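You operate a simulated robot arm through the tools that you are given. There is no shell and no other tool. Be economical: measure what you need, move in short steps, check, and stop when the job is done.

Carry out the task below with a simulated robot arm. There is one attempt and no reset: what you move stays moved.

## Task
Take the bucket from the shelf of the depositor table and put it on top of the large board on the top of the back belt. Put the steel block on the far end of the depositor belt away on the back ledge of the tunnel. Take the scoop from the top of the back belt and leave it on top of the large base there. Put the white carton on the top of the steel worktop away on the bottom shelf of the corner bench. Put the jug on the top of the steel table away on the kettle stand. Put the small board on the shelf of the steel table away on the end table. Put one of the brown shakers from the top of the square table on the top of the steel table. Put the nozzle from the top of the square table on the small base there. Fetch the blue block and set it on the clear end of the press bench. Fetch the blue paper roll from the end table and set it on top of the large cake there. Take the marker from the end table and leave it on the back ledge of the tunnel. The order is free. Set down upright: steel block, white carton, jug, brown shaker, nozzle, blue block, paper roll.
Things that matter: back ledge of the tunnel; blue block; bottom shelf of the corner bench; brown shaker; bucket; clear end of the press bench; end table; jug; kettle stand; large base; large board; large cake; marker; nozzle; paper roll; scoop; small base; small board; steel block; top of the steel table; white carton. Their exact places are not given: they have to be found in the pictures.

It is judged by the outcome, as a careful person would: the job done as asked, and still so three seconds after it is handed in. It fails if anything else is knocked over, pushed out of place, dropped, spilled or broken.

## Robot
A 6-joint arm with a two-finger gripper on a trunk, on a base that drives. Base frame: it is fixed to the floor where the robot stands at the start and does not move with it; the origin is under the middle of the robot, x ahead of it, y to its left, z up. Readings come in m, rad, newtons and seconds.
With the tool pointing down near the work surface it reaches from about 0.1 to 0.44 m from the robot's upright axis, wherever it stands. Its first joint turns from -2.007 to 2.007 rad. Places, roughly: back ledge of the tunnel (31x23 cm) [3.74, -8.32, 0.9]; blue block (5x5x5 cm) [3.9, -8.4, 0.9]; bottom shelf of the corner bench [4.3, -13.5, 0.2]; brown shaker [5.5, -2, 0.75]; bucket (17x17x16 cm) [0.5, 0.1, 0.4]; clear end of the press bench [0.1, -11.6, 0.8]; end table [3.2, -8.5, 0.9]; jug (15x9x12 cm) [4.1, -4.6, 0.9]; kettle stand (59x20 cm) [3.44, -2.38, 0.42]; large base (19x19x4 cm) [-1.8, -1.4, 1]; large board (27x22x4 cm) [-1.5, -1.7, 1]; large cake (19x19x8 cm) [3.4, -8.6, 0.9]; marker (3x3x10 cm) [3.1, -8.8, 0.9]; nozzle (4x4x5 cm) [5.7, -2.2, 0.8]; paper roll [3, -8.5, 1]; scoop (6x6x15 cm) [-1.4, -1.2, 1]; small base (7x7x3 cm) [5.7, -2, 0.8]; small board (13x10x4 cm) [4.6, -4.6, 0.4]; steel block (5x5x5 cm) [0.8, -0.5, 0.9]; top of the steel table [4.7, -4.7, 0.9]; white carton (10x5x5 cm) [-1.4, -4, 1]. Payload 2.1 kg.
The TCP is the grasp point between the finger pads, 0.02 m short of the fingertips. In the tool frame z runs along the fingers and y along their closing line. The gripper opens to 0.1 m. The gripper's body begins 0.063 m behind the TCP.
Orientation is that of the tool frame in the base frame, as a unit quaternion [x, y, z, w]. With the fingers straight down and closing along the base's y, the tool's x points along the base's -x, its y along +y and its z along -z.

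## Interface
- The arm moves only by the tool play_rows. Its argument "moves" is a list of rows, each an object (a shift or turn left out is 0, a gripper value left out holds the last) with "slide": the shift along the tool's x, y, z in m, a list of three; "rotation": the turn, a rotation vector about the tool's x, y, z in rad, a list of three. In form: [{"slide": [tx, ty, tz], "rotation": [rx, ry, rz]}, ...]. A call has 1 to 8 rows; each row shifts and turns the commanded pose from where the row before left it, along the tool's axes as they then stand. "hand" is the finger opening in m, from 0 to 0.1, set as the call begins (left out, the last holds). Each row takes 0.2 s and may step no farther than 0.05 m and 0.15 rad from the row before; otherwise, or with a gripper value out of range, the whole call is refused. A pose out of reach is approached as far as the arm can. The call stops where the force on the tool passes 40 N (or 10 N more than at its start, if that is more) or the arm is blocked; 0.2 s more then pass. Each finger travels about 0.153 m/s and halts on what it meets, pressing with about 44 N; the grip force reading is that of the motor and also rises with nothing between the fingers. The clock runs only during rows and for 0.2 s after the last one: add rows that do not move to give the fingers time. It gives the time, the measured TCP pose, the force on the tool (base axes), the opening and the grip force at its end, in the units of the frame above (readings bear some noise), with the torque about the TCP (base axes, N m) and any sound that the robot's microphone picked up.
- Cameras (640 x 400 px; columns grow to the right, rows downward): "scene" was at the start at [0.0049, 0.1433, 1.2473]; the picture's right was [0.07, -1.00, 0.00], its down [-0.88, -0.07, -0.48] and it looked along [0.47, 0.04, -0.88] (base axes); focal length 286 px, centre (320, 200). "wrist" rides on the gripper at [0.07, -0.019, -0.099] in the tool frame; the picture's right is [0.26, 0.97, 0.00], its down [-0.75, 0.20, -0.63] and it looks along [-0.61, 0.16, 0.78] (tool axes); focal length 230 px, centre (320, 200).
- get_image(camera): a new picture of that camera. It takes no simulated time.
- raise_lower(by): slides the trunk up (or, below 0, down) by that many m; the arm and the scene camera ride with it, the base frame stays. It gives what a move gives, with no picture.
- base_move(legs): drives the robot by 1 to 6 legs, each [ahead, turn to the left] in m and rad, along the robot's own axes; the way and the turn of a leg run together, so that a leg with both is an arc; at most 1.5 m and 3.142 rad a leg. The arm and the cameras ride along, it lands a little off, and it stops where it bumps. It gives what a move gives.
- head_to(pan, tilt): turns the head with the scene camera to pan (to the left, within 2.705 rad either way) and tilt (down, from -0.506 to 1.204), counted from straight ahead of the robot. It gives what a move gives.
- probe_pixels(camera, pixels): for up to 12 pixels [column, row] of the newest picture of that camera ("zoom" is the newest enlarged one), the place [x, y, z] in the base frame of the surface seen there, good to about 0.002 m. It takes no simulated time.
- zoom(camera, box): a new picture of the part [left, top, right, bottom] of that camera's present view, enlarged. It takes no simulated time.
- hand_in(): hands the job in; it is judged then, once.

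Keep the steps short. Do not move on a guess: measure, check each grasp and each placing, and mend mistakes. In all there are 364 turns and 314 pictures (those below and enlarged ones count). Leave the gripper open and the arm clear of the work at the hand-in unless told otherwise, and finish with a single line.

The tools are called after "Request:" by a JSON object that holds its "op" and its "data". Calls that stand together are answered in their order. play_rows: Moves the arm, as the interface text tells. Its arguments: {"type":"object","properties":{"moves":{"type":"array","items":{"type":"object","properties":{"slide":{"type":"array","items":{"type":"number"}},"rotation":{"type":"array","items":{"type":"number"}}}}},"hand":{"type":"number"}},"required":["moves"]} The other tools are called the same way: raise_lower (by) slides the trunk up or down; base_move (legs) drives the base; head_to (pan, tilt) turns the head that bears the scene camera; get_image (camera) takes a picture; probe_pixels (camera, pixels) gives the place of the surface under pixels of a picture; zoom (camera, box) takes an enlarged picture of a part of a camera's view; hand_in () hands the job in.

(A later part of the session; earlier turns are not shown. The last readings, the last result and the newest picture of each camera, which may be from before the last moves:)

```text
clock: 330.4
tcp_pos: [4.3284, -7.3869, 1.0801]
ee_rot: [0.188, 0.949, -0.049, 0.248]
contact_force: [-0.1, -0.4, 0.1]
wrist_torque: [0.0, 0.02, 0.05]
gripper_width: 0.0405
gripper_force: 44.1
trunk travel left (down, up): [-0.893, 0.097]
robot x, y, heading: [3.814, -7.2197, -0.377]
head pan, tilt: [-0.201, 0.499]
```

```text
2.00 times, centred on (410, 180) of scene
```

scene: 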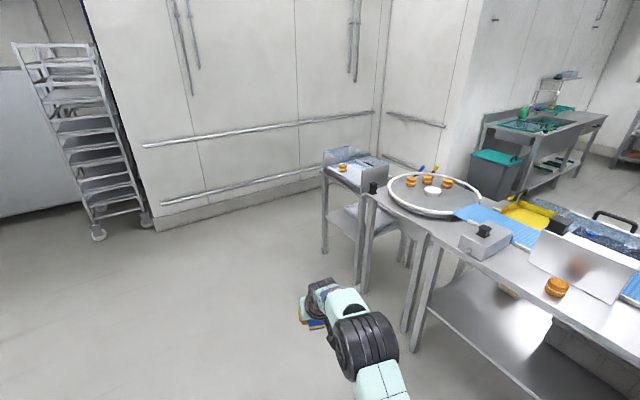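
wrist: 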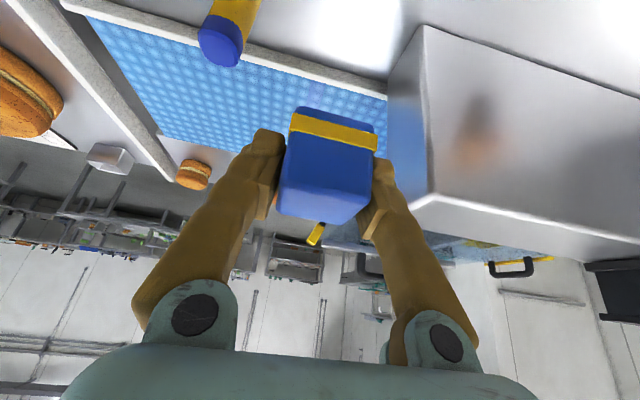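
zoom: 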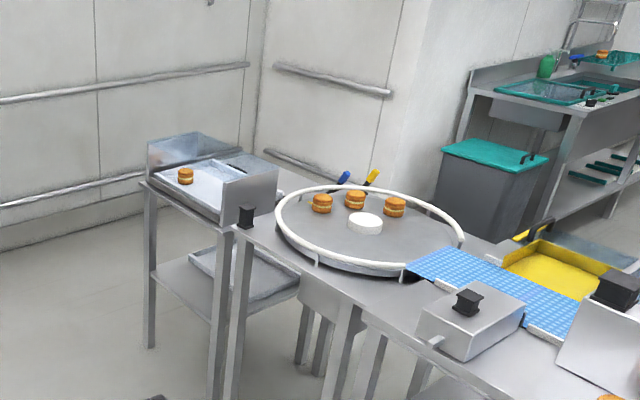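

There's a way round the east end: table end x≈5.65, wall x=6.85, wall jog at y≈-10.03. Tuck the hand 0.12, then drive (6.0,-7.6) → (6.15,-9.25).

Request:
{"op": "play_rows", "data": {"moves": [{"slide": [0.035, 0, -0.0192]}, {"slide": [0.035, 0, -0.0192]}, {"slide": [0.035, 0, -0.0192]}, {}]}}

Request:
{"op": "base_move", "data": {"legs": [[0, 0.2], [1.1, 0], [1.1, 0], [0, -1.31]]}}

Request:
{"op": "head_to", "data": {"pan": 0, "tilt": 0.6}}

Request:
{"op": "get_image", "data": {"camera": "scene"}}

```text
clock: 331.4
tcp_pos: [4.2201, -7.3415, 1.0793]
ee_rot: [0.188, 0.95, -0.049, 0.246]
contact_force: [1.0, -0.7, -0.7]
wrist_torque: [-0.03, 0.04, 0.0]
gripper_width: 0.0405
gripper_force: 43.7
trunk travel left (down, up): [-0.893, 0.097]
robot x, y, heading: [3.8093, -7.2216, -0.371]
head pan, tilt: [-0.201, 0.499]
```

```text
clock: 346.2
tcp_pos: [6.0249, -8.0529, 1.0793]
ee_rot: [0.673, 0.695, -0.175, 0.181]
contact_force: [0.4, 0.6, 0.2]
wrist_torque: [-0.01, -0.04, 0.01]
gripper_width: 0.0405
gripper_force: 44.4
trunk travel left (down, up): [-0.893, 0.097]
robot x, y, heading: [5.9686, -7.6313, -1.523]
head pan, tilt: [-0.201, 0.499]
```

```text
clock: 347.0
tcp_pos: [6.0249, -8.0525, 1.0793]
ee_rot: [0.674, 0.694, -0.176, 0.181]
contact_force: [0.1, 0.2, -1.6]
wrist_torque: [-0.01, 0.03, 0.01]
gripper_width: 0.0405
gripper_force: 44.1
trunk travel left (down, up): [-0.893, 0.097]
robot x, y, heading: [5.9673, -7.6335, -1.517]
head pan, tilt: [0.0, 0.6]
```

```text
184 pictures are left
```

scene: 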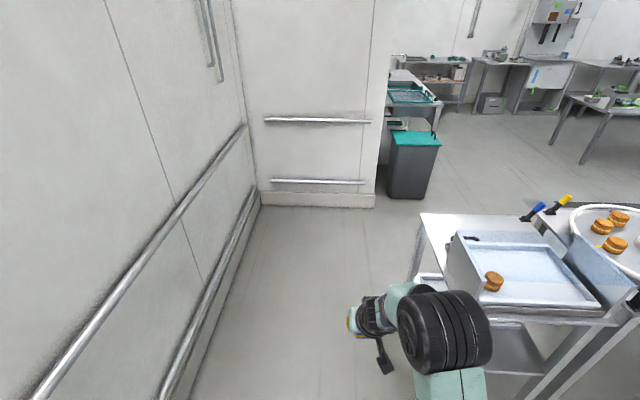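

Request:
{"op": "probe_pixels", "data": {"camera": "scene", "pixels": [[420, 214], [450, 235], [390, 195], [262, 200], [378, 200], [415, 275]]}}

Request:
{"op": "base_move", "data": {"legs": [[0, 0.14], [1.3, 0], [0.28, 0], [0, -1.3]]}}

Request:
{"op": "get_image", "data": {"camera": "scene"}}

```text
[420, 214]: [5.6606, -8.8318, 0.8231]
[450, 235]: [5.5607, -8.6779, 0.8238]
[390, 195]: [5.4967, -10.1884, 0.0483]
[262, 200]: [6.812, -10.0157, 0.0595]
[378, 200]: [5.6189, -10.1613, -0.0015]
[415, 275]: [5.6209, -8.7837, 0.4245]
```

```text
clock: 359.0
tcp_pos: [5.8866, -9.4342, 1.0811]
ee_rot: [0.946, 0.204, -0.246, 0.053]
contact_force: [0.1, -0.3, -0.1]
wrist_torque: [-0.01, 0.0, 0.0]
gripper_width: 0.0405
gripper_force: 44.0
trunk travel left (down, up): [-0.893, 0.097]
robot x, y, heading: [6.2572, -9.2176, -2.69]
head pan, tilt: [0.0, 0.6]
```

```text
183 pictures are left
```

scene: 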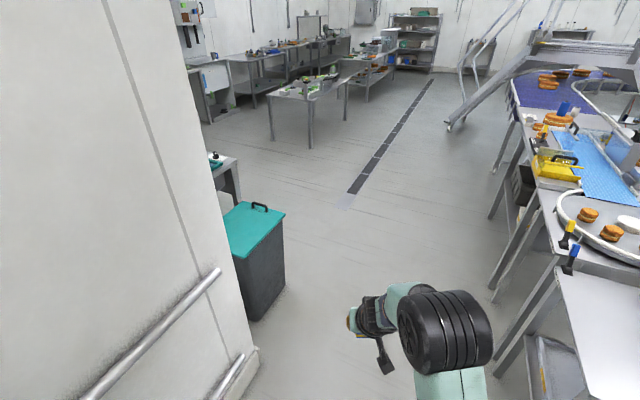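

Clear path. Turn right 0.24 and drive west 2.3 m.

Request:
{"op": "base_move", "data": {"legs": [[0, -0.24], [1.5, 0], [0.9, 0]]}}

Request:
{"op": "head_to", "data": {"pan": 0.25, "tilt": 0.45}}

Request:
{"op": "get_image", "data": {"camera": "scene"}}

```text
clock: 371.6
tcp_pos: [3.4976, -9.832, 1.0803]
ee_rot: [0.963, 0.096, -0.25, 0.025]
contact_force: [0.5, 0.7, -0.7]
wrist_torque: [-0.01, 0.0, 0.0]
gripper_width: 0.0407
gripper_force: 44.0
trunk travel left (down, up): [-0.893, 0.097]
robot x, y, heading: [3.9043, -9.7096, -2.922]
head pan, tilt: [0.0, 0.6]
```

```text
clock: 372.4
tcp_pos: [3.4983, -9.8321, 1.0798]
ee_rot: [0.963, 0.096, -0.25, 0.025]
contact_force: [-0.5, -0.1, -0.2]
wrist_torque: [-0.04, -0.04, 0.0]
gripper_width: 0.0407
gripper_force: 44.2
trunk travel left (down, up): [-0.893, 0.097]
robot x, y, heading: [3.9063, -9.707, -2.924]
head pan, tilt: [0.25, 0.45]
```

```text
182 pictures are left
```

scene: 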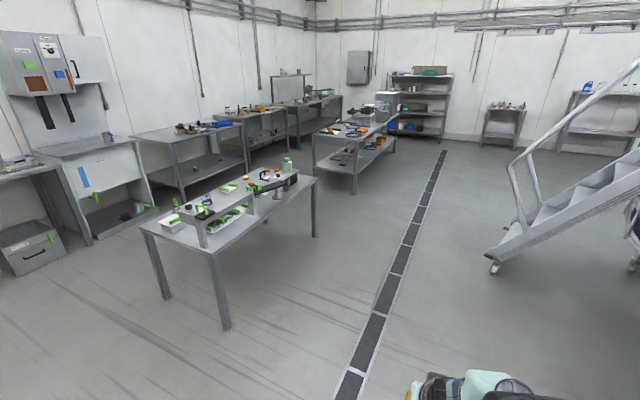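

Request:
{"op": "zoom", "data": {"camera": "scene", "box": [280, 70, 480, 195]}}

Request:
{"op": "probe_pixels", "data": {"camera": "scene", "pixels": [[330, 140], [365, 132], [388, 105], [345, 130], [317, 137], [354, 190], [240, 220], [315, 180], [490, 265], [445, 150], [360, 340], [325, 175]]}}

```text
3.20 times, centred on (380, 132) of scene
```

zoom: 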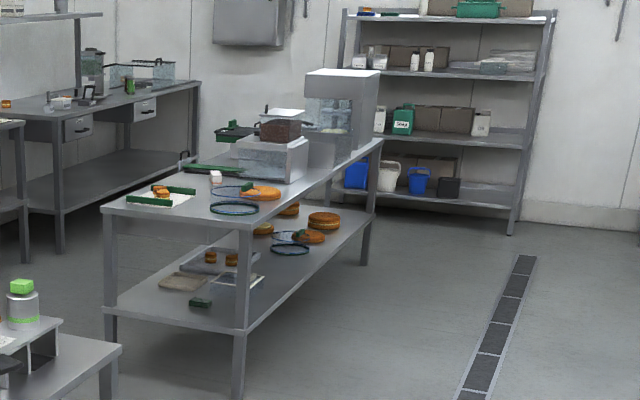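

```text
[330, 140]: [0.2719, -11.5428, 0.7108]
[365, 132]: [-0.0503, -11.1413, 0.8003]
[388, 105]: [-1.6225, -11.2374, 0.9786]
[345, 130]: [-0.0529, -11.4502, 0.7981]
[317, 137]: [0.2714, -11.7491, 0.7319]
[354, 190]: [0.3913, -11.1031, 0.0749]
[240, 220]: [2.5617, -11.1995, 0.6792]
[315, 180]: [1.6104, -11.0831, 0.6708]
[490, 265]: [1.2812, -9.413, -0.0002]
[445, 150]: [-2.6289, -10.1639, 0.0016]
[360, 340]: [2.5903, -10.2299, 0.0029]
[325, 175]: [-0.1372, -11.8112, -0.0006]
```

The press bench spans x 0.27…-1.8, y -11.1…-11.8, top 0.80. I'll come in at its east end. Drive to (1.0,-10.3) then south.

Request:
{"op": "base_move", "data": {"legs": [[1.5, 0], [1.46, 0], [0, 1.38], [0.85, 0]]}}

Request:
{"op": "head_to", "data": {"pan": -0.8, "tilt": 0.7}}

Request:
{"op": "get_image", "data": {"camera": "scene"}}

```text
clock: 394.3
tcp_pos: [1.0083, -11.5839, 1.0807]
ee_rot: [0.693, 0.676, -0.18, 0.176]
contact_force: [0.5, 0.0, -1.1]
wrist_torque: [-0.01, -0.02, -0.03]
gripper_width: 0.0401
gripper_force: 43.5
trunk travel left (down, up): [-0.893, 0.097]
robot x, y, heading: [0.9764, -11.1627, -1.577]
head pan, tilt: [0.25, 0.45]
```

```text
clock: 395.6
tcp_pos: [1.009, -11.5851, 1.081]
ee_rot: [0.693, 0.676, -0.18, 0.175]
contact_force: [0.4, 0.5, -0.2]
wrist_torque: [0.01, -0.01, 0.0]
gripper_width: 0.0406
gripper_force: 43.5
trunk travel left (down, up): [-0.893, 0.097]
robot x, y, heading: [0.978, -11.1611, -1.574]
head pan, tilt: [-0.799, 0.7]
```

```text
180 pictures are left
```

scene: 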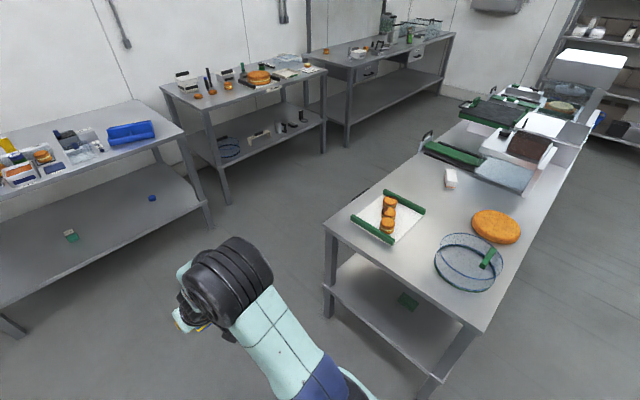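

Request:
{"op": "probe_pixels", "data": {"camera": "scene", "pixels": [[400, 265], [420, 240], [430, 210], [326, 226], [485, 330], [362, 225], [390, 242], [438, 265], [455, 292], [422, 212], [395, 285], [440, 390]]}}

Request:
{"op": "zoom", "data": {"camera": "scene", "box": [300, 150, 540, 340]}}

```text
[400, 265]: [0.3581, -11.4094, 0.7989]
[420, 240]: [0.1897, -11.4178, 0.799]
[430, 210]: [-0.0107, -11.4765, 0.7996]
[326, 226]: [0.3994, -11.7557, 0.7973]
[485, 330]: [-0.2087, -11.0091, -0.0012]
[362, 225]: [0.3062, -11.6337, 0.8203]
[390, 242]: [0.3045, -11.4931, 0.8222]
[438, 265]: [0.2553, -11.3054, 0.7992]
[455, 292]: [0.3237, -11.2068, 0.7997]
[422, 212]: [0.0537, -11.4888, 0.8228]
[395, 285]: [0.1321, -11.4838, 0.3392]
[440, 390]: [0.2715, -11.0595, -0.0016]
```

```text
2.11 times, centred on (420, 245) of scene
```

zoom: 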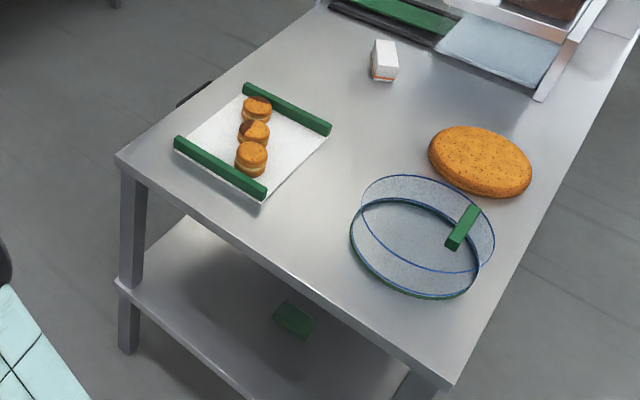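

Request:
{"op": "probe_pixels", "data": {"camera": "zoom", "pixels": [[330, 170], [300, 200], [345, 140], [365, 175], [325, 132], [360, 230], [375, 100], [382, 75], [430, 150], [262, 200], [455, 383], [440, 190]]}}

```text
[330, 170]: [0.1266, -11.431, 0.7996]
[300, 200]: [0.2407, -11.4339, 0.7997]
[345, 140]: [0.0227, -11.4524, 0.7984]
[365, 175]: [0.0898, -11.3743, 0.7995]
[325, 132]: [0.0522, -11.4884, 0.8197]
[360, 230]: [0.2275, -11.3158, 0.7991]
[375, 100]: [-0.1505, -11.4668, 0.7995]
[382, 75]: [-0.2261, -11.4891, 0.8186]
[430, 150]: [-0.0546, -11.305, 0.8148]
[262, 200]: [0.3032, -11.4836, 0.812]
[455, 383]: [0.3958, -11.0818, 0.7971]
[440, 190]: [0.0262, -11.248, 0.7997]
```

Bare spot at (0.10,-11.41) between board and sieve. Drive to y≈-11.38, turn to face -x, and approach to x≈0.68.

Request:
{"op": "base_move", "data": {"legs": [[0.217, 0], [0, -1.567], [0.29, 0]]}}

Request:
{"op": "head_to", "data": {"pan": 0, "tilt": 0.95}}

Request:
{"op": "get_image", "data": {"camera": "scene"}}

```text
clock: 402.7
tcp_pos: [0.261, -11.3959, 1.0795]
ee_rot: [0.968, -0.019, -0.252, -0.005]
contact_force: [0.6, 0.1, -0.6]
wrist_torque: [0.01, 0.01, 0.01]
gripper_width: 0.0406
gripper_force: 44.1
trunk travel left (down, up): [-0.893, 0.097]
robot x, y, heading: [0.6843, -11.3724, 3.121]
head pan, tilt: [-0.799, 0.7]
```

```text
clock: 403.9
tcp_pos: [0.2583, -11.3963, 1.0801]
ee_rot: [0.968, -0.018, -0.252, -0.005]
contact_force: [0.1, 0.1, -1.2]
wrist_torque: [0.02, -0.01, -0.02]
gripper_width: 0.0405
gripper_force: 44.1
trunk travel left (down, up): [-0.893, 0.097]
robot x, y, heading: [0.677, -11.3716, 3.12]
head pan, tilt: [0.0, 0.949]
```

```text
178 pictures are left
```

scene: 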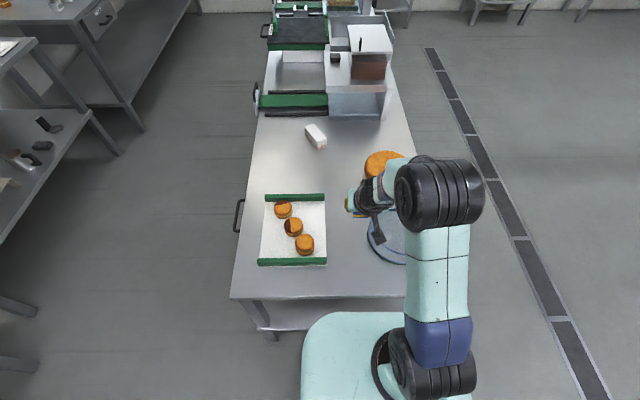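

Request:
{"op": "play_rows", "data": {"moves": [{"slide": [-0.0346, 0.0048, 0.0189]}, {"slide": [-0.0346, 0.0048, 0.0189]}, {"slide": [-0.0346, 0.0048, 0.0189]}, {"slide": [-0.0346, 0.0048, 0.0189]}, {}]}}

Request:
{"op": "raise_lower", "data": {"by": -0.17}}

Request:
{"op": "get_image", "data": {"camera": "wrist"}}

Request:
{"op": "get_image", "data": {"camera": "scene"}}

```text
clock: 405.1
tcp_pos: [0.1025, -11.4114, 1.0793]
ee_rot: [0.968, -0.019, -0.25, -0.005]
contact_force: [-0.8, 1.3, -0.6]
wrist_torque: [0.0, 0.01, -0.01]
gripper_width: 0.0404
gripper_force: 44.0
trunk travel left (down, up): [-0.893, 0.097]
robot x, y, heading: [0.6825, -11.3699, 3.128]
head pan, tilt: [0.0, 0.949]
```

```text
clock: 407.0
tcp_pos: [0.1017, -11.4108, 0.9113]
ee_rot: [0.968, -0.019, -0.251, -0.005]
contact_force: [-0.1, 0.2, -0.4]
wrist_torque: [0.0, 0.04, -0.03]
gripper_width: 0.0403
gripper_force: 44.2
trunk travel left (down, up): [-0.723, 0.267]
robot x, y, heading: [0.6851, -11.3712, 3.121]
head pan, tilt: [0.0, 0.949]
```

```text
177 pictures are left
```

wrist: 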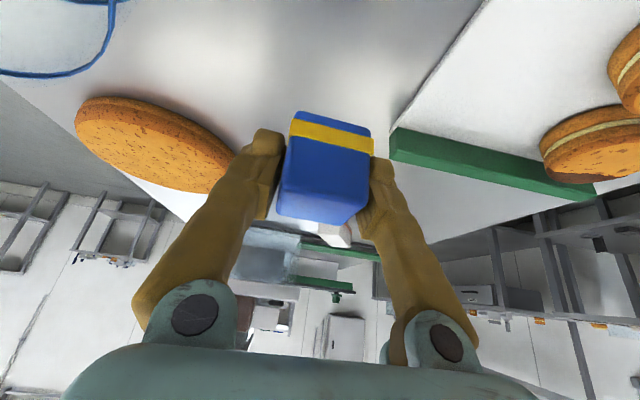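

```text
176 pictures are left
```

scene: 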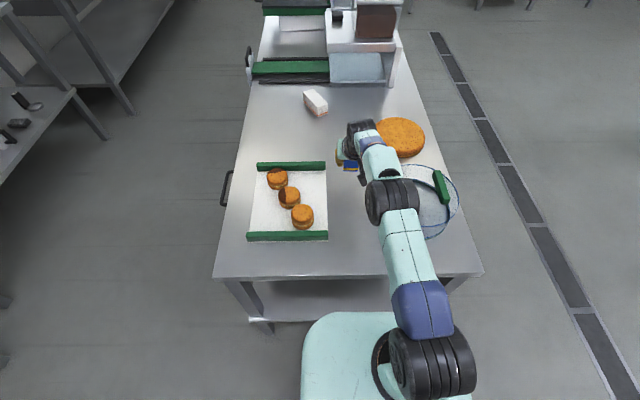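

Request:
{"op": "raise_lower", "data": {"by": -0.07}}

Request:
{"op": "raise_lower", "data": {"by": -0.004}}

Request:
{"op": "raise_lower", "data": {"by": -0.003}}

Request:
{"op": "get_image", "data": {"camera": "wrist"}}

```text
clock: 408.1
tcp_pos: [0.1005, -11.41, 0.8407]
ee_rot: [0.968, -0.018, -0.252, -0.005]
contact_force: [1.1, 0.1, -0.3]
wrist_torque: [-0.02, 0.03, 0.02]
gripper_width: 0.0407
gripper_force: 43.9
trunk travel left (down, up): [-0.653, 0.337]
robot x, y, heading: [0.6845, -11.3722, 3.12]
head pan, tilt: [0.0, 0.949]
```

```text
clock: 408.6
tcp_pos: [0.1005, -11.4114, 0.8374]
ee_rot: [0.968, -0.018, -0.251, -0.005]
contact_force: [0.7, -0.5, -1.2]
wrist_torque: [0.0, 0.0, 0.02]
gripper_width: 0.0405
gripper_force: 44.0
trunk travel left (down, up): [-0.649, 0.341]
robot x, y, heading: [0.6844, -11.3705, 3.122]
head pan, tilt: [0.0, 0.949]
```

```text
clock: 409.1
tcp_pos: [0.1023, -11.4115, 0.8336]
ee_rot: [0.968, -0.017, -0.251, -0.004]
contact_force: [-0.3, -0.2, -1.3]
wrist_torque: [-0.01, -0.03, -0.03]
gripper_width: 0.0406
gripper_force: 43.8
trunk travel left (down, up): [-0.646, 0.344]
robot x, y, heading: [0.6824, -11.3714, 3.119]
head pan, tilt: [0.0, 0.949]
```

```text
175 pictures are left
```

wrist: 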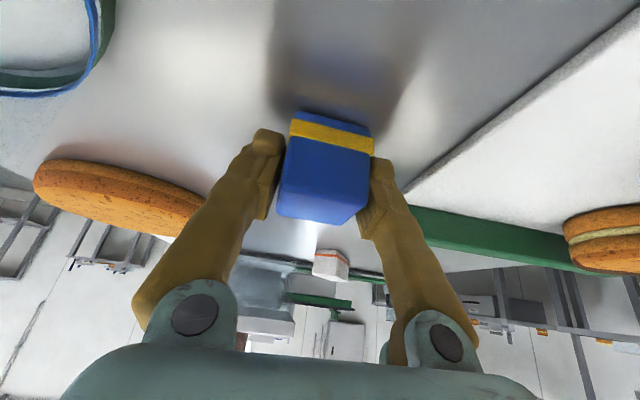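

Request:
{"op": "raise_lower", "data": {"by": -0.003}}

Request:
{"op": "raise_lower", "data": {"by": -0.003}}

```text
clock: 409.6
tcp_pos: [0.1017, -11.4111, 0.8319]
ee_rot: [0.967, -0.018, -0.255, -0.004]
contact_force: [-2.9, 0.0, 12.4]
wrist_torque: [-0.16, -0.13, -0.02]
gripper_width: 0.0404
gripper_force: 44.1
trunk travel left (down, up): [-0.643, 0.347]
robot x, y, heading: [0.6791, -11.3718, 3.12]
head pan, tilt: [0.0, 0.949]
```

```text
clock: 410.2
tcp_pos: [0.1023, -11.4107, 0.8323]
ee_rot: [0.966, -0.019, -0.258, -0.005]
contact_force: [-9.8, 0.6, 32.8]
wrist_torque: [-0.14, -0.25, 0.01]
gripper_width: 0.0406
gripper_force: 43.9
trunk travel left (down, up): [-0.64, 0.35]
robot x, y, heading: [0.6864, -11.3699, 3.123]
head pan, tilt: [0.0, 0.949]
```

Down. Ease 4 mm, open, raise.

Request:
{"op": "raise_lower", "data": {"by": 0.004}}

Request:
{"op": "play_rows", "data": {"hand": 0.065, "moves": [{}, {}, {}]}}

Request:
{"op": "raise_lower", "data": {"by": 0.25}}

Request:
{"op": "get_image", "data": {"camera": "scene"}}

Request:
{"op": "get_image", "data": {"camera": "wrist"}}

```text
clock: 410.7
tcp_pos: [0.1041, -11.4105, 0.833]
ee_rot: [0.967, -0.019, -0.253, -0.005]
contact_force: [-6.4, -0.4, 21.7]
wrist_torque: [-0.15, -0.06, -0.05]
gripper_width: 0.0403
gripper_force: 43.7
trunk travel left (down, up): [-0.644, 0.346]
robot x, y, heading: [0.6778, -11.369, 3.122]
head pan, tilt: [0.0, 0.949]
```

```text
clock: 411.5
tcp_pos: [0.1012, -11.4106, 0.8317]
ee_rot: [0.968, -0.018, -0.25, -0.005]
contact_force: [0.3, 0.5, 0.4]
wrist_torque: [0.0, 0.02, -0.02]
gripper_width: 0.0648
gripper_force: 0.1
trunk travel left (down, up): [-0.644, 0.346]
robot x, y, heading: [0.6838, -11.3714, 3.124]
head pan, tilt: [0.0, 0.949]
```

```text
clock: 414.1
tcp_pos: [0.1008, -11.4109, 1.0816]
ee_rot: [0.967, -0.019, -0.252, -0.005]
contact_force: [-0.7, -0.5, -0.3]
wrist_torque: [0.0, 0.03, -0.04]
gripper_width: 0.0647
gripper_force: 0.1
trunk travel left (down, up): [-0.894, 0.096]
robot x, y, heading: [0.6818, -11.3737, 3.124]
head pan, tilt: [0.0, 0.949]
```

```text
174 pictures are left
```

scene: 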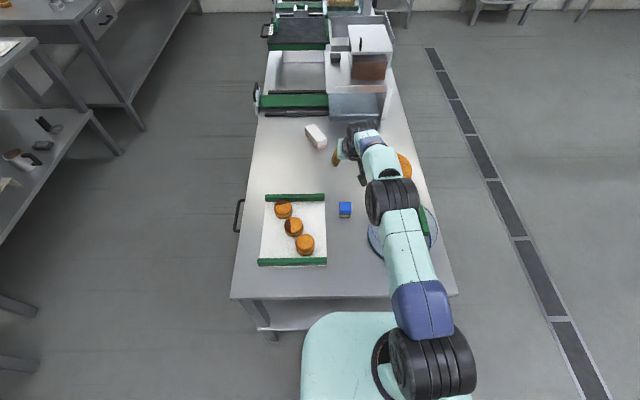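

```text
173 pictures are left
```

wrist: 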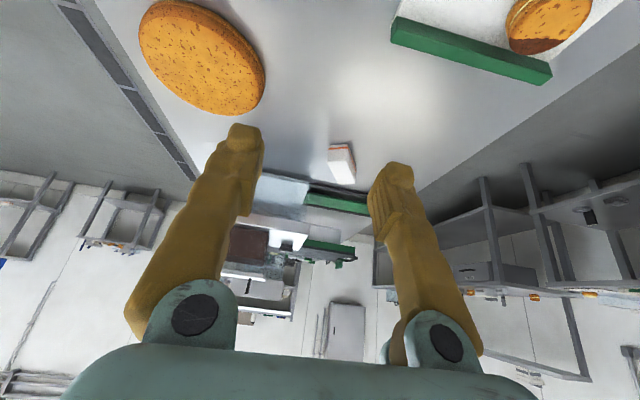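

Blue block stands on the bench end. Next the white carton: tuck the arm, back off and drive to the aisle.

Request:
{"op": "play_rows", "data": {"moves": [{"slide": [0.0346, 0, -0.0189]}, {"slide": [0.0346, 0, -0.0189]}, {"slide": [0.0346, 0, -0.0189]}, {"slide": [0.0346, 0, -0.0189]}, {}]}}

Request:
{"op": "base_move", "data": {"legs": [[-0.3, 0], [0, -1.55], [1.2, 0], [0, 1.57]]}}

Request:
{"op": "head_to", "data": {"pan": -0.5, "tilt": 0.4}}

Request:
{"op": "get_image", "data": {"camera": "scene"}}

```text
clock: 415.3
tcp_pos: [0.2616, -11.4143, 1.0778]
ee_rot: [0.968, -0.019, -0.251, -0.005]
contact_force: [0.2, -0.1, -0.3]
wrist_torque: [0.0, 0.01, -0.01]
gripper_width: 0.065
gripper_force: 0.1
trunk travel left (down, up): [-0.894, 0.096]
robot x, y, heading: [0.6801, -11.3723, 3.121]
head pan, tilt: [0.0, 0.949]
```

```text
clock: 430.5
tcp_pos: [0.5437, -10.2553, 1.0792]
ee_rot: [0.968, 0.006, -0.251, 0.002]
contact_force: [0.3, 0.7, 0.5]
wrist_torque: [-0.03, 0.03, 0.0]
gripper_width: 0.0653
gripper_force: 0.0
trunk travel left (down, up): [-0.894, 0.096]
robot x, y, heading: [0.9592, -10.1886, -3.112]
head pan, tilt: [0.0, 0.949]
```

```text
clock: 431.5
tcp_pos: [0.5434, -10.2555, 1.0783]
ee_rot: [0.968, 0.007, -0.252, 0.002]
contact_force: [0.4, 0.7, 0.3]
wrist_torque: [0.0, -0.01, 0.02]
gripper_width: 0.065
gripper_force: 0.0
trunk travel left (down, up): [-0.894, 0.096]
robot x, y, heading: [0.9606, -10.1907, -3.113]
head pan, tilt: [-0.499, 0.4]
```

```text
172 pictures are left
```

scene: 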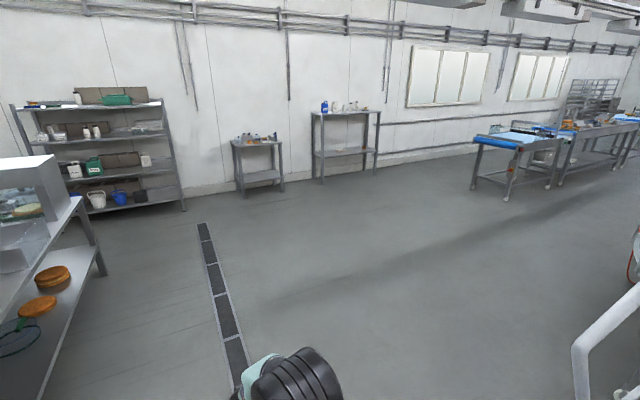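

Request:
{"op": "probe_pixels", "data": {"camera": "scene", "pixels": [[580, 360], [600, 335], [630, 395], [632, 270], [500, 195], [550, 185], [480, 140]]}}

Request:
{"op": "base_move", "data": {"legs": [[1.0, 0], [0.6, 0], [0, -1.6]]}}

Request:
{"op": "head_to", "data": {"pan": 0, "tilt": 0.45}}

Request:
{"op": "get_image", "data": {"camera": "scene"}}

```text
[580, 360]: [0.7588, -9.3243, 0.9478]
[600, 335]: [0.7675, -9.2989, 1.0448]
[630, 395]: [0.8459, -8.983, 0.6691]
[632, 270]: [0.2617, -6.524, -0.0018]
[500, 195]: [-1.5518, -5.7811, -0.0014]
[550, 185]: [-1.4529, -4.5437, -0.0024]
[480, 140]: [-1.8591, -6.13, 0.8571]
```

```text
clock: 443.5
tcp_pos: [-0.6821, -9.8321, 1.0797]
ee_rot: [-0.68, 0.689, 0.177, 0.179]
contact_force: [-0.5, 1.4, 0.1]
wrist_torque: [-0.01, 0.0, 0.03]
gripper_width: 0.0651
gripper_force: 0.1
trunk travel left (down, up): [-0.894, 0.096]
robot x, y, heading: [-0.6309, -10.2536, 1.577]
head pan, tilt: [-0.499, 0.4]
```

```text
clock: 444.4
tcp_pos: [-0.6824, -9.8318, 1.0799]
ee_rot: [-0.679, 0.689, 0.178, 0.18]
contact_force: [-0.6, 0.1, -0.4]
wrist_torque: [-0.01, 0.01, 0.02]
gripper_width: 0.065
gripper_force: 0.0
trunk travel left (down, up): [-0.894, 0.096]
robot x, y, heading: [-0.6329, -10.2508, 1.575]
head pan, tilt: [0.0, 0.45]
```

```text
171 pictures are left
```

scene: 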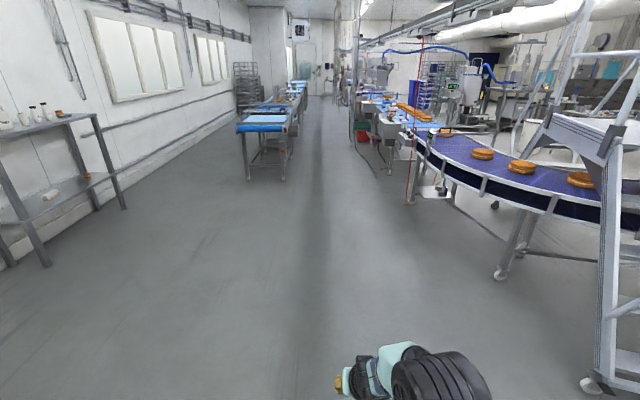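

Aisle is clear. Drive 6.1 m north.

Request:
{"op": "base_move", "data": {"legs": [[1.5, 0], [1.5, 0], [1.5, 0], [1.5, 0], [0.1, 0]]}}

Request:
{"op": "head_to", "data": {"pan": 1.3, "tilt": 0.6}}

Request:
{"op": "get_image", "data": {"camera": "scene"}}

```text
clock: 473.4
tcp_pos: [-0.5377, -3.8019, 1.0869]
ee_rot: [-0.66, 0.706, 0.175, 0.189]
contact_force: [0.6, 0.3, -1.2]
wrist_torque: [0.02, -0.01, 0.01]
gripper_width: 0.0651
gripper_force: 0.0
trunk travel left (down, up): [-0.894, 0.096]
robot x, y, heading: [-0.5077, -4.2111, 1.519]
head pan, tilt: [0.0, 0.45]
```

```text
clock: 474.9
tcp_pos: [-0.5377, -3.7958, 1.0854]
ee_rot: [-0.659, 0.708, 0.173, 0.187]
contact_force: [1.1, 0.8, 0.3]
wrist_torque: [-0.02, 0.02, 0.0]
gripper_width: 0.0652
gripper_force: 0.1
trunk travel left (down, up): [-0.894, 0.096]
robot x, y, heading: [-0.5134, -4.2114, 1.519]
head pan, tilt: [1.3, 0.6]
```

```text
170 pictures are left
```

scene: 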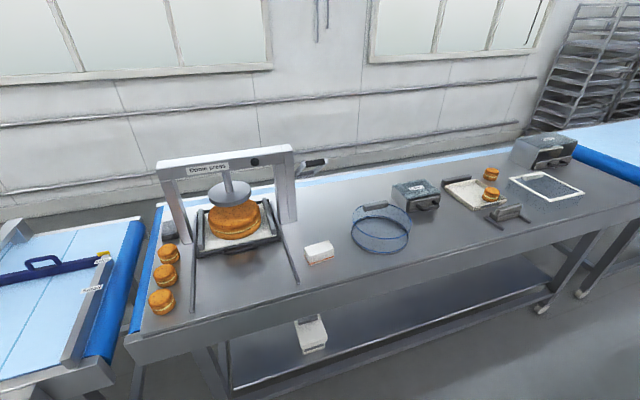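

The white carton lies at (319,252). Zoom and measure.

Request:
{"op": "zoom", "data": {"camera": "scene", "box": [280, 220, 360, 280]}}

Request:
{"op": "probe_pixels", "data": {"camera": "zoom", "pixels": [[205, 195], [390, 155], [440, 230], [245, 285], [320, 210], [250, 330], [430, 290], [340, 300]]}}

Request:
{"op": "probe_pixels", "data": {"camera": "scene", "pixels": [[300, 320], [300, 285], [352, 235], [410, 255], [325, 290]]}}

```text
6.67 times, centred on (320, 250) of scene
```

zoom: 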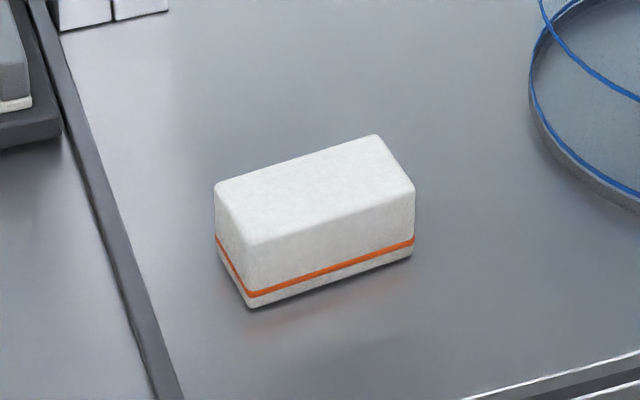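

```text
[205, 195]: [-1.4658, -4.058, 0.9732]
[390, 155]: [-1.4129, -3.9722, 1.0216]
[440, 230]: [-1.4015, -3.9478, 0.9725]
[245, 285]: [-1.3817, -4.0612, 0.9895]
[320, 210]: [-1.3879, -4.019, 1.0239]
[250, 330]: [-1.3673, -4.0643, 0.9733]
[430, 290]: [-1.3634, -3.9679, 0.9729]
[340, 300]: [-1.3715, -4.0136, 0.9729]
```

```text
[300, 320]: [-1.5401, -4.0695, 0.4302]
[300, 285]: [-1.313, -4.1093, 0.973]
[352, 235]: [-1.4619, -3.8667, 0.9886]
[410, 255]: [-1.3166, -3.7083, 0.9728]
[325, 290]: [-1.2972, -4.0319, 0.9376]
```

Request:
{"op": "probe_pixels", "data": {"camera": "zoom", "pixels": [[222, 192], [372, 142], [406, 188], [254, 238], [313, 190]]}}

```text
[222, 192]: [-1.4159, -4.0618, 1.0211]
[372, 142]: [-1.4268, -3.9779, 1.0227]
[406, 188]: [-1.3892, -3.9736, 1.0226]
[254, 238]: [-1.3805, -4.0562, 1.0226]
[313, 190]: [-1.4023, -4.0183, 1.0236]
```

Carton centre (-1.403,-4.017), long side along y, top 1.022, worktop 0.973, edge x≈-1.30. For the low shelf I need its long side along my approach, so I'll first turn it 90° on the worktop, then regrasp pitched. Make the tool vertical and drive opposite it.

Request:
{"op": "play_rows", "data": {"hand": 0.08, "moves": [{"rotation": [0, 0.13, 0]}, {"rotation": [0, 0.13, 0]}, {"rotation": [0, 0.13, 0]}, {"rotation": [0, 0.115, 0]}, {"slide": [0.02, 0, -0.02]}, {}]}}

Request:
{"op": "base_move", "data": {"legs": [[0.242, 0], [0, 1.62], [0.2, 0]]}}

Request:
{"op": "head_to", "data": {"pan": 0, "tilt": 0.9}}

Request:
{"op": "get_image", "data": {"camera": "scene"}}

```text
clock: 476.3
tcp_pos: [-0.5246, -3.8114, 1.1052]
ee_rot: [-0.665, 0.742, 0.022, 0.083]
contact_force: [-0.9, -0.3, -0.1]
wrist_torque: [-0.01, 0.02, -0.01]
gripper_width: 0.08
gripper_force: 0.0
out of reach, approached as far as the arm can: row 1, 2
trunk travel left (down, up): [-0.894, 0.096]
robot x, y, heading: [-0.5068, -4.2109, 1.521]
head pan, tilt: [1.3, 0.6]
```

```text
clock: 483.2
tcp_pos: [-1.0892, -4.0062, 1.1046]
ee_rot: [0.996, -0.032, -0.077, -0.041]
contact_force: [-0.1, 0.2, 0.6]
wrist_torque: [0.01, 0.02, 0.01]
gripper_width: 0.0797
gripper_force: 0.1
trunk travel left (down, up): [-0.894, 0.096]
robot x, y, heading: [-0.6883, -3.9705, 3.136]
head pan, tilt: [1.3, 0.6]
```

```text
clock: 484.7
tcp_pos: [-1.0921, -4.0064, 1.1038]
ee_rot: [0.996, -0.031, -0.075, -0.041]
contact_force: [0.4, 0.6, 0.6]
wrist_torque: [0.0, -0.02, -0.02]
gripper_width: 0.08
gripper_force: 0.1
trunk travel left (down, up): [-0.894, 0.096]
robot x, y, heading: [-0.6966, -3.9755, 3.139]
head pan, tilt: [0.0, 0.901]
```

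```text
168 pictures are left
```

scene: 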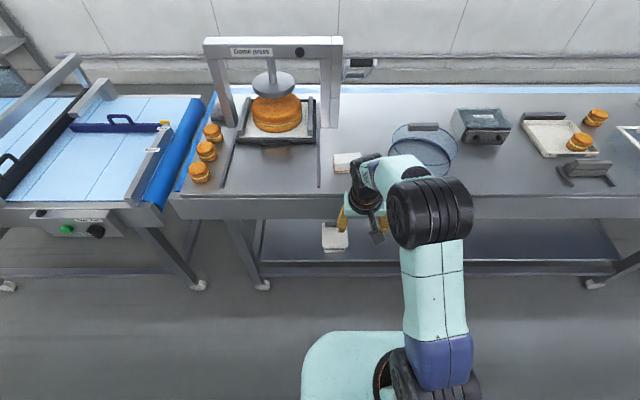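

Rotate the wrist so the fingers close across the carton's 5 cm width.

Request:
{"op": "play_rows", "data": {"moves": [{"rotation": [0.0041, 0.0181, 0.1376]}, {"rotation": [0.0041, 0.0181, 0.1376]}, {"rotation": [0.0041, 0.0181, 0.1376]}, {"rotation": [0.0041, 0.0181, 0.1376]}, {"rotation": [0.0041, 0.0181, 0.1376]}, {"rotation": [0.0041, 0.0181, 0.1376]}, {"rotation": [0.0041, 0.0181, 0.1376]}, {"rotation": [0.0041, 0.0181, 0.1376]}]}}

Request:
{"op": "play_rows", "data": {"moves": [{"rotation": [0.0041, 0.0181, 0.1376]}, {"rotation": [0.0041, 0.0181, 0.1376]}, {}]}}

```text
clock: 486.5
tcp_pos: [-1.0923, -4.0074, 1.1032]
ee_rot: [0.833, -0.553, -0.016, -0.008]
contact_force: [0.7, 0.0, 0.4]
wrist_torque: [0.04, 0.01, -0.01]
gripper_width: 0.08
gripper_force: 0.0
trunk travel left (down, up): [-0.894, 0.096]
robot x, y, heading: [-0.6929, -3.9734, 3.137]
head pan, tilt: [0.0, 0.901]
```

```text
clock: 487.3
tcp_pos: [-1.0915, -4.0056, 1.1025]
ee_rot: [0.75, -0.661, 0.0, 0.0]
contact_force: [0.6, 0.2, 0.1]
wrist_torque: [-0.01, -0.02, 0.0]
gripper_width: 0.0799
gripper_force: 0.1
trunk travel left (down, up): [-0.894, 0.096]
robot x, y, heading: [-0.6909, -3.9729, 3.139]
head pan, tilt: [0.0, 0.901]
```

Request:
{"op": "base_move", "data": {"legs": [[0.311, 0]]}}

Request:
{"op": "get_image", "data": {"camera": "wrist"}}

Request:
{"op": "get_image", "data": {"camera": "scene"}}

```text
clock: 489.4
tcp_pos: [-1.4034, -4.0062, 1.104]
ee_rot: [0.752, -0.66, 0.0, 0.001]
contact_force: [-0.5, -0.3, 0.8]
wrist_torque: [0.0, -0.01, -0.03]
gripper_width: 0.0801
gripper_force: 0.1
trunk travel left (down, up): [-0.894, 0.096]
robot x, y, heading: [-1.0073, -3.9655, 3.136]
head pan, tilt: [0.0, 0.901]
```

```text
167 pictures are left
```

wrist: 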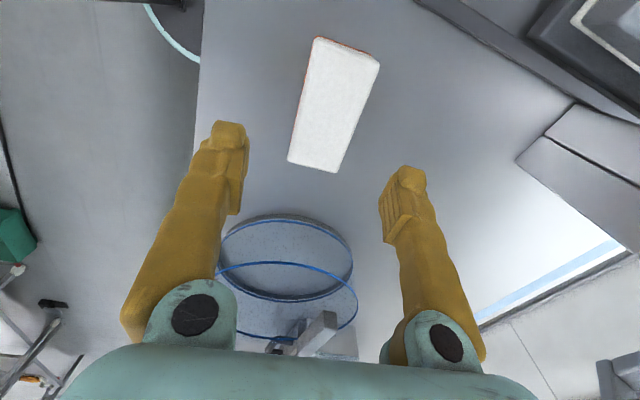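

```text
166 pictures are left
```

scene: 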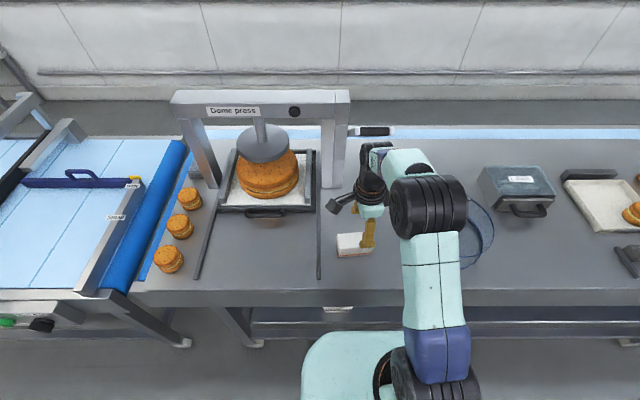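

Aligned. Shift 11 mm and lower to the carton, then close.

Request:
{"op": "play_rows", "data": {"moves": [{"slide": [0.0109, 0.0014, 0]}, {}]}}

Request:
{"op": "raise_lower", "data": {"by": -0.104}}

Request:
{"op": "get_image", "data": {"camera": "wrist"}}

Request:
{"op": "play_rows", "data": {"hand": 0.02, "moves": [{}, {}, {}, {}]}}

Request:
{"op": "raise_lower", "data": {"by": 0.04}}

Request:
{"op": "get_image", "data": {"camera": "wrist"}}

```text
clock: 490.0
tcp_pos: [-1.4036, -4.0178, 1.1031]
ee_rot: [0.752, -0.659, -0.001, 0.001]
contact_force: [1.6, 0.3, 0.3]
wrist_torque: [-0.01, 0.0, 0.02]
gripper_width: 0.0799
gripper_force: 0.1
trunk travel left (down, up): [-0.894, 0.096]
robot x, y, heading: [-1.0035, -3.9716, 3.138]
head pan, tilt: [0.0, 0.901]
```

```text
clock: 491.4
tcp_pos: [-1.4034, -4.0164, 0.9987]
ee_rot: [0.752, -0.66, 0.0, 0.0]
contact_force: [-0.4, 0.5, 0.7]
wrist_torque: [0.01, -0.04, -0.03]
gripper_width: 0.0802
gripper_force: 0.0
trunk travel left (down, up): [-0.79, 0.2]
robot x, y, heading: [-1.0063, -3.9696, 3.142]
head pan, tilt: [0.0, 0.901]
```

```text
165 pictures are left
```

wrist: 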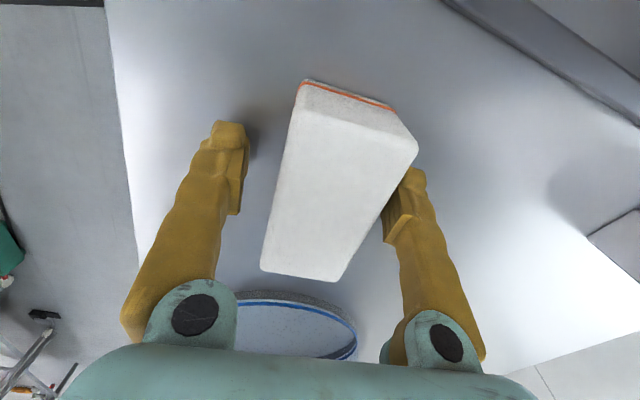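

```text
clock: 492.4
tcp_pos: [-1.4045, -4.017, 1.0]
ee_rot: [0.751, -0.66, -0.001, 0.001]
contact_force: [-1.0, 0.2, 1.9]
wrist_torque: [-0.01, 0.04, -0.07]
gripper_width: 0.0469
gripper_force: 43.9
trunk travel left (down, up): [-0.79, 0.2]
robot x, y, heading: [-1.0053, -3.9717, 3.138]
head pan, tilt: [0.0, 0.901]
```

```text
clock: 493.2
tcp_pos: [-1.4048, -4.0178, 1.0389]
ee_rot: [0.752, -0.66, 0.001, 0.0]
contact_force: [0.7, 0.7, -2.6]
wrist_torque: [0.01, 0.02, 0.02]
gripper_width: 0.0468
gripper_force: 43.9
trunk travel left (down, up): [-0.83, 0.16]
robot x, y, heading: [-1.0039, -3.9705, 3.14]
head pan, tilt: [0.0, 0.901]
```

```text
164 pictures are left
```

wrist: 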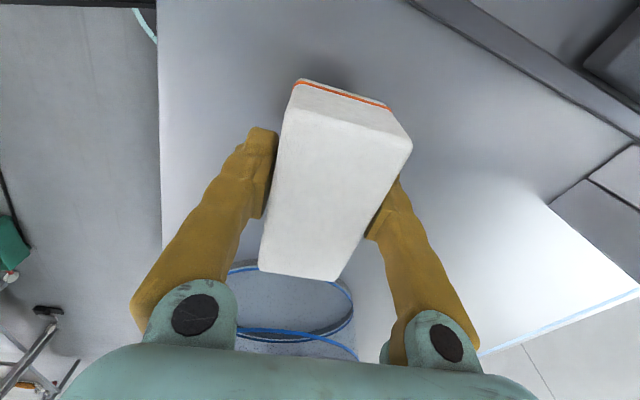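

Lifted. Rotate it 82.6° so the long side points along x.

Request:
{"op": "play_rows", "data": {"moves": [{"rotation": [0, 0, -0.1442]}, {"rotation": [0, 0, -0.1442]}, {"rotation": [0, 0, -0.1442]}, {"rotation": [0, 0, -0.1442]}, {"rotation": [0, 0, -0.1442]}, {"rotation": [0, 0, -0.1442]}, {"rotation": [0, 0, -0.1442]}, {"rotation": [0, 0, -0.1442]}]}}

Request:
{"op": "play_rows", "data": {"moves": [{"rotation": [0, 0, -0.1442]}, {"rotation": [0, 0, -0.1442]}, {}]}}

Request:
{"op": "raise_lower", "data": {"by": -0.036}}

Request:
{"op": "raise_lower", "data": {"by": -0.004}}

Request:
{"op": "get_image", "data": {"camera": "scene"}}

```text
clock: 495.0
tcp_pos: [-1.4049, -4.0179, 1.0397]
ee_rot: [0.99, -0.142, 0.0, 0.001]
contact_force: [0.0, -0.4, -1.0]
wrist_torque: [0.0, -0.01, 0.0]
gripper_width: 0.0467
gripper_force: 44.3
trunk travel left (down, up): [-0.83, 0.16]
robot x, y, heading: [-1.0059, -3.9681, 3.138]
head pan, tilt: [0.0, 0.901]
```

```text
clock: 495.8
tcp_pos: [-1.4047, -4.0172, 1.0391]
ee_rot: [1.0, 0.002, 0.0, 0.0]
contact_force: [-0.9, -0.4, -1.5]
wrist_torque: [0.05, 0.01, 0.01]
gripper_width: 0.0466
gripper_force: 43.9
trunk travel left (down, up): [-0.83, 0.16]
robot x, y, heading: [-1.0082, -3.9708, 3.136]
head pan, tilt: [0.0, 0.901]
```

```text
clock: 496.6
tcp_pos: [-1.4042, -4.0171, 1.0036]
ee_rot: [1.0, 0.001, 0.0, 0.0]
contact_force: [-0.6, 0.3, -1.5]
wrist_torque: [-0.01, 0.0, -0.02]
gripper_width: 0.0468
gripper_force: 43.8
trunk travel left (down, up): [-0.794, 0.196]
robot x, y, heading: [-1.0065, -3.9697, 3.141]
head pan, tilt: [0.0, 0.901]
```

```text
clock: 497.1
tcp_pos: [-1.4036, -4.0162, 0.9992]
ee_rot: [1.0, 0.001, 0.0, 0.0]
contact_force: [-0.1, -0.2, 0.1]
wrist_torque: [-0.05, -0.07, 0.0]
gripper_width: 0.0468
gripper_force: 43.5
trunk travel left (down, up): [-0.79, 0.2]
robot x, y, heading: [-1.0055, -3.971, 3.134]
head pan, tilt: [0.0, 0.901]
```

```text
163 pictures are left
```

scene: 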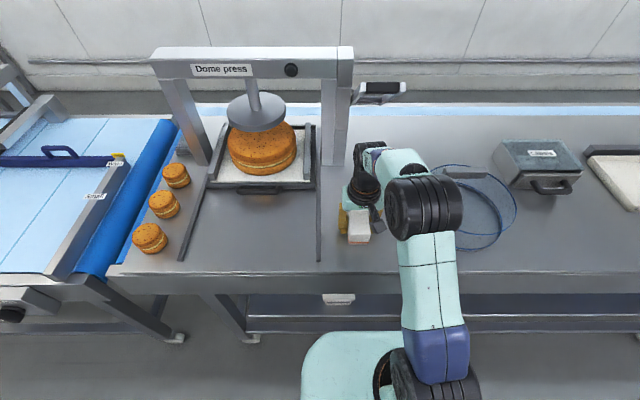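

Set down rotated. Release, raise, pitch the tool 46° and regrasp.

Request:
{"op": "play_rows", "data": {"hand": 0.075, "moves": [{}, {}, {}]}}

Request:
{"op": "raise_lower", "data": {"by": 0.09}}

Request:
{"op": "play_rows", "data": {"moves": [{"rotation": [0, -0.135, 0]}, {"rotation": [0, -0.135, 0]}, {"rotation": [0, -0.135, 0]}, {"rotation": [0, -0.135, 0]}, {"rotation": [0, -0.135, 0]}, {"rotation": [0, -0.135, 0]}, {}]}}

Request:
{"op": "get_image", "data": {"camera": "wrist"}}

```text
clock: 497.9
tcp_pos: [-1.4039, -4.0154, 0.9995]
ee_rot: [1.0, 0.001, 0.0, 0.0]
contact_force: [-0.2, 0.3, -0.3]
wrist_torque: [0.04, 0.0, 0.01]
gripper_width: 0.0748
gripper_force: 0.0
trunk travel left (down, up): [-0.79, 0.2]
robot x, y, heading: [-1.0035, -3.969, 3.136]
head pan, tilt: [0.0, 0.901]
```

```text
clock: 499.2
tcp_pos: [-1.4051, -4.017, 1.09]
ee_rot: [1.0, 0.0, 0.0, 0.0]
contact_force: [0.1, 0.0, 0.3]
wrist_torque: [0.05, -0.03, -0.02]
gripper_width: 0.0751
gripper_force: 0.0
trunk travel left (down, up): [-0.88, 0.11]
robot x, y, heading: [-1.0077, -3.9683, 3.138]
head pan, tilt: [0.0, 0.901]
```

```text
clock: 500.8
tcp_pos: [-1.3954, -3.9851, 1.0828]
ee_rot: [0.958, -0.016, -0.275, -0.074]
contact_force: [-0.4, 0.5, 0.2]
wrist_torque: [0.0, 0.01, 0.01]
gripper_width: 0.0751
gripper_force: 0.0
out of reach, approached as far as the arm can: row 4, 5, 6
trunk travel left (down, up): [-0.88, 0.11]
robot x, y, heading: [-1.0064, -3.9702, 3.134]
head pan, tilt: [0.0, 0.901]
```

```text
162 pictures are left
```

wrist: 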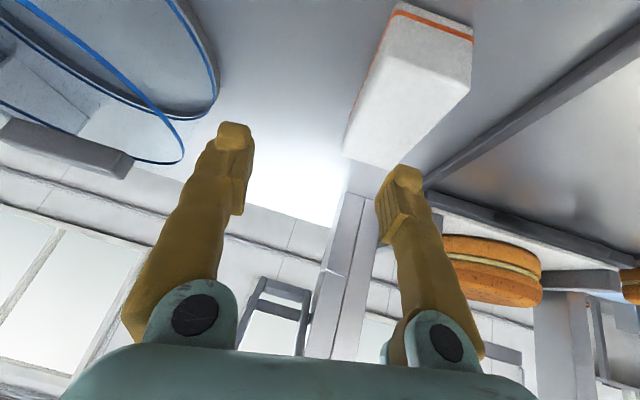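

Too near for that pitch. Back the base 0.13 and extend the arm instead.

Request:
{"op": "base_move", "data": {"legs": [[-0.13, 0]]}}

Request:
{"op": "play_rows", "data": {"moves": [{"slide": [-0.03, 0, 0.025]}, {"slide": [-0.03, 0, 0.025]}, {}]}}

```text
clock: 502.1
tcp_pos: [-1.2728, -3.9841, 1.0809]
ee_rot: [0.959, -0.016, -0.272, -0.075]
contact_force: [-1.4, -0.4, -0.1]
wrist_torque: [0.04, -0.05, -0.01]
gripper_width: 0.0749
gripper_force: 0.1
trunk travel left (down, up): [-0.88, 0.11]
robot x, y, heading: [-0.877, -3.969, 3.134]
head pan, tilt: [0.0, 0.901]
```

```text
clock: 502.9
tcp_pos: [-1.3415, -3.9792, 1.0745]
ee_rot: [0.958, -0.017, -0.277, -0.075]
contact_force: [0.0, -0.5, 0.2]
wrist_torque: [-0.02, 0.02, -0.02]
gripper_width: 0.075
gripper_force: 0.0
trunk travel left (down, up): [-0.88, 0.11]
robot x, y, heading: [-0.8744, -3.9744, 3.132]
head pan, tilt: [0.0, 0.901]
```

Request:
{"op": "play_rows", "data": {"moves": [{"rotation": [-0.076, -0.118, 0.0135]}, {"rotation": [-0.076, -0.118, 0.0135]}, {}]}}

Request:
{"op": "get_image", "data": {"camera": "wrist"}}

Request:
{"op": "zoom", "data": {"camera": "scene", "box": [300, 180, 420, 270]}}

```text
clock: 503.7
tcp_pos: [-1.3409, -3.9989, 1.0715]
ee_rot: [0.925, -0.007, -0.378, -0.02]
contact_force: [-0.1, -0.2, 0.0]
wrist_torque: [0.01, -0.04, -0.03]
gripper_width: 0.0748
gripper_force: 0.0
out of reach, approached as far as the arm can: row 1, 2
trunk travel left (down, up): [-0.88, 0.11]
robot x, y, heading: [-0.8745, -3.9736, 3.135]
head pan, tilt: [0.0, 0.901]
```

```text
161 pictures are left
```

wrist: 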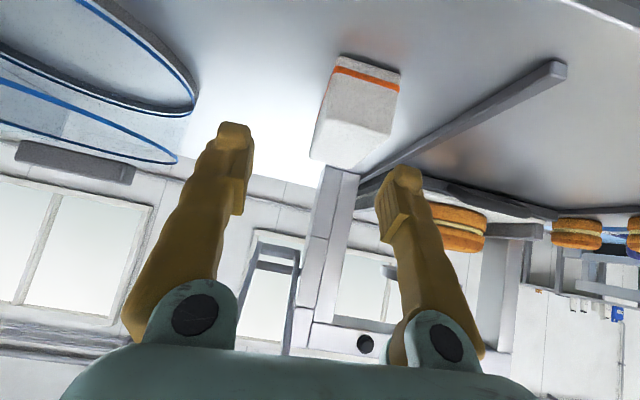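

```text
4.44 times, centred on (360, 225) of scene
```

zoom: 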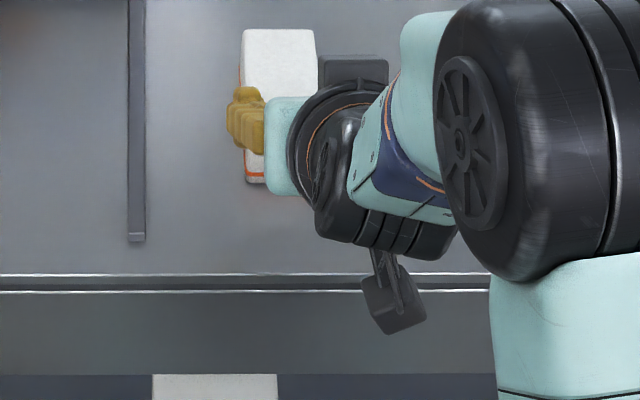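

Request:
{"op": "play_rows", "data": {"moves": [{"slide": [0, 0.018, 0], "rotation": [-0.042, -0.023, 0.003]}, {}]}}

Request:
{"op": "play_rows", "data": {"moves": [{"slide": [0.0018, 0, 0.0317]}, {"slide": [0.0018, 0, 0.0317]}, {"slide": [0.0018, 0, 0.0317]}, {}]}}

Request:
{"op": "get_image", "data": {"camera": "wrist"}}

```text
clock: 504.3
tcp_pos: [-1.3423, -4.018, 1.0759]
ee_rot: [0.92, 0.004, -0.392, 0.005]
contact_force: [0.0, -0.9, 0.3]
wrist_torque: [0.01, -0.02, 0.01]
gripper_width: 0.0749
gripper_force: 0.0
out of reach, approached as far as the arm can: row 1
trunk travel left (down, up): [-0.88, 0.11]
robot x, y, heading: [-0.8773, -3.9715, 3.143]
head pan, tilt: [0.0, 0.901]
```

```text
clock: 505.3
tcp_pos: [-1.4139, -4.0382, 1.0144]
ee_rot: [0.917, 0.005, -0.398, 0.019]
contact_force: [0.1, 0.8, -0.3]
wrist_torque: [0.0, 0.02, 0.01]
gripper_width: 0.075
gripper_force: 0.0
out of reach, approached as far as the arm can: row 1, 3
trunk travel left (down, up): [-0.88, 0.11]
robot x, y, heading: [-0.8749, -3.969, 3.137]
head pan, tilt: [0.0, 0.901]
```

```text
159 pictures are left
```

wrist: 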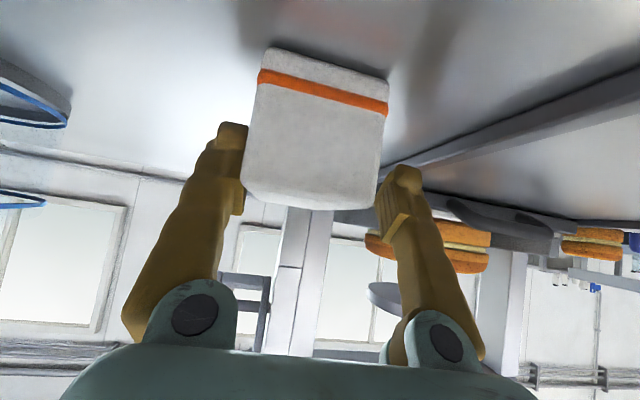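

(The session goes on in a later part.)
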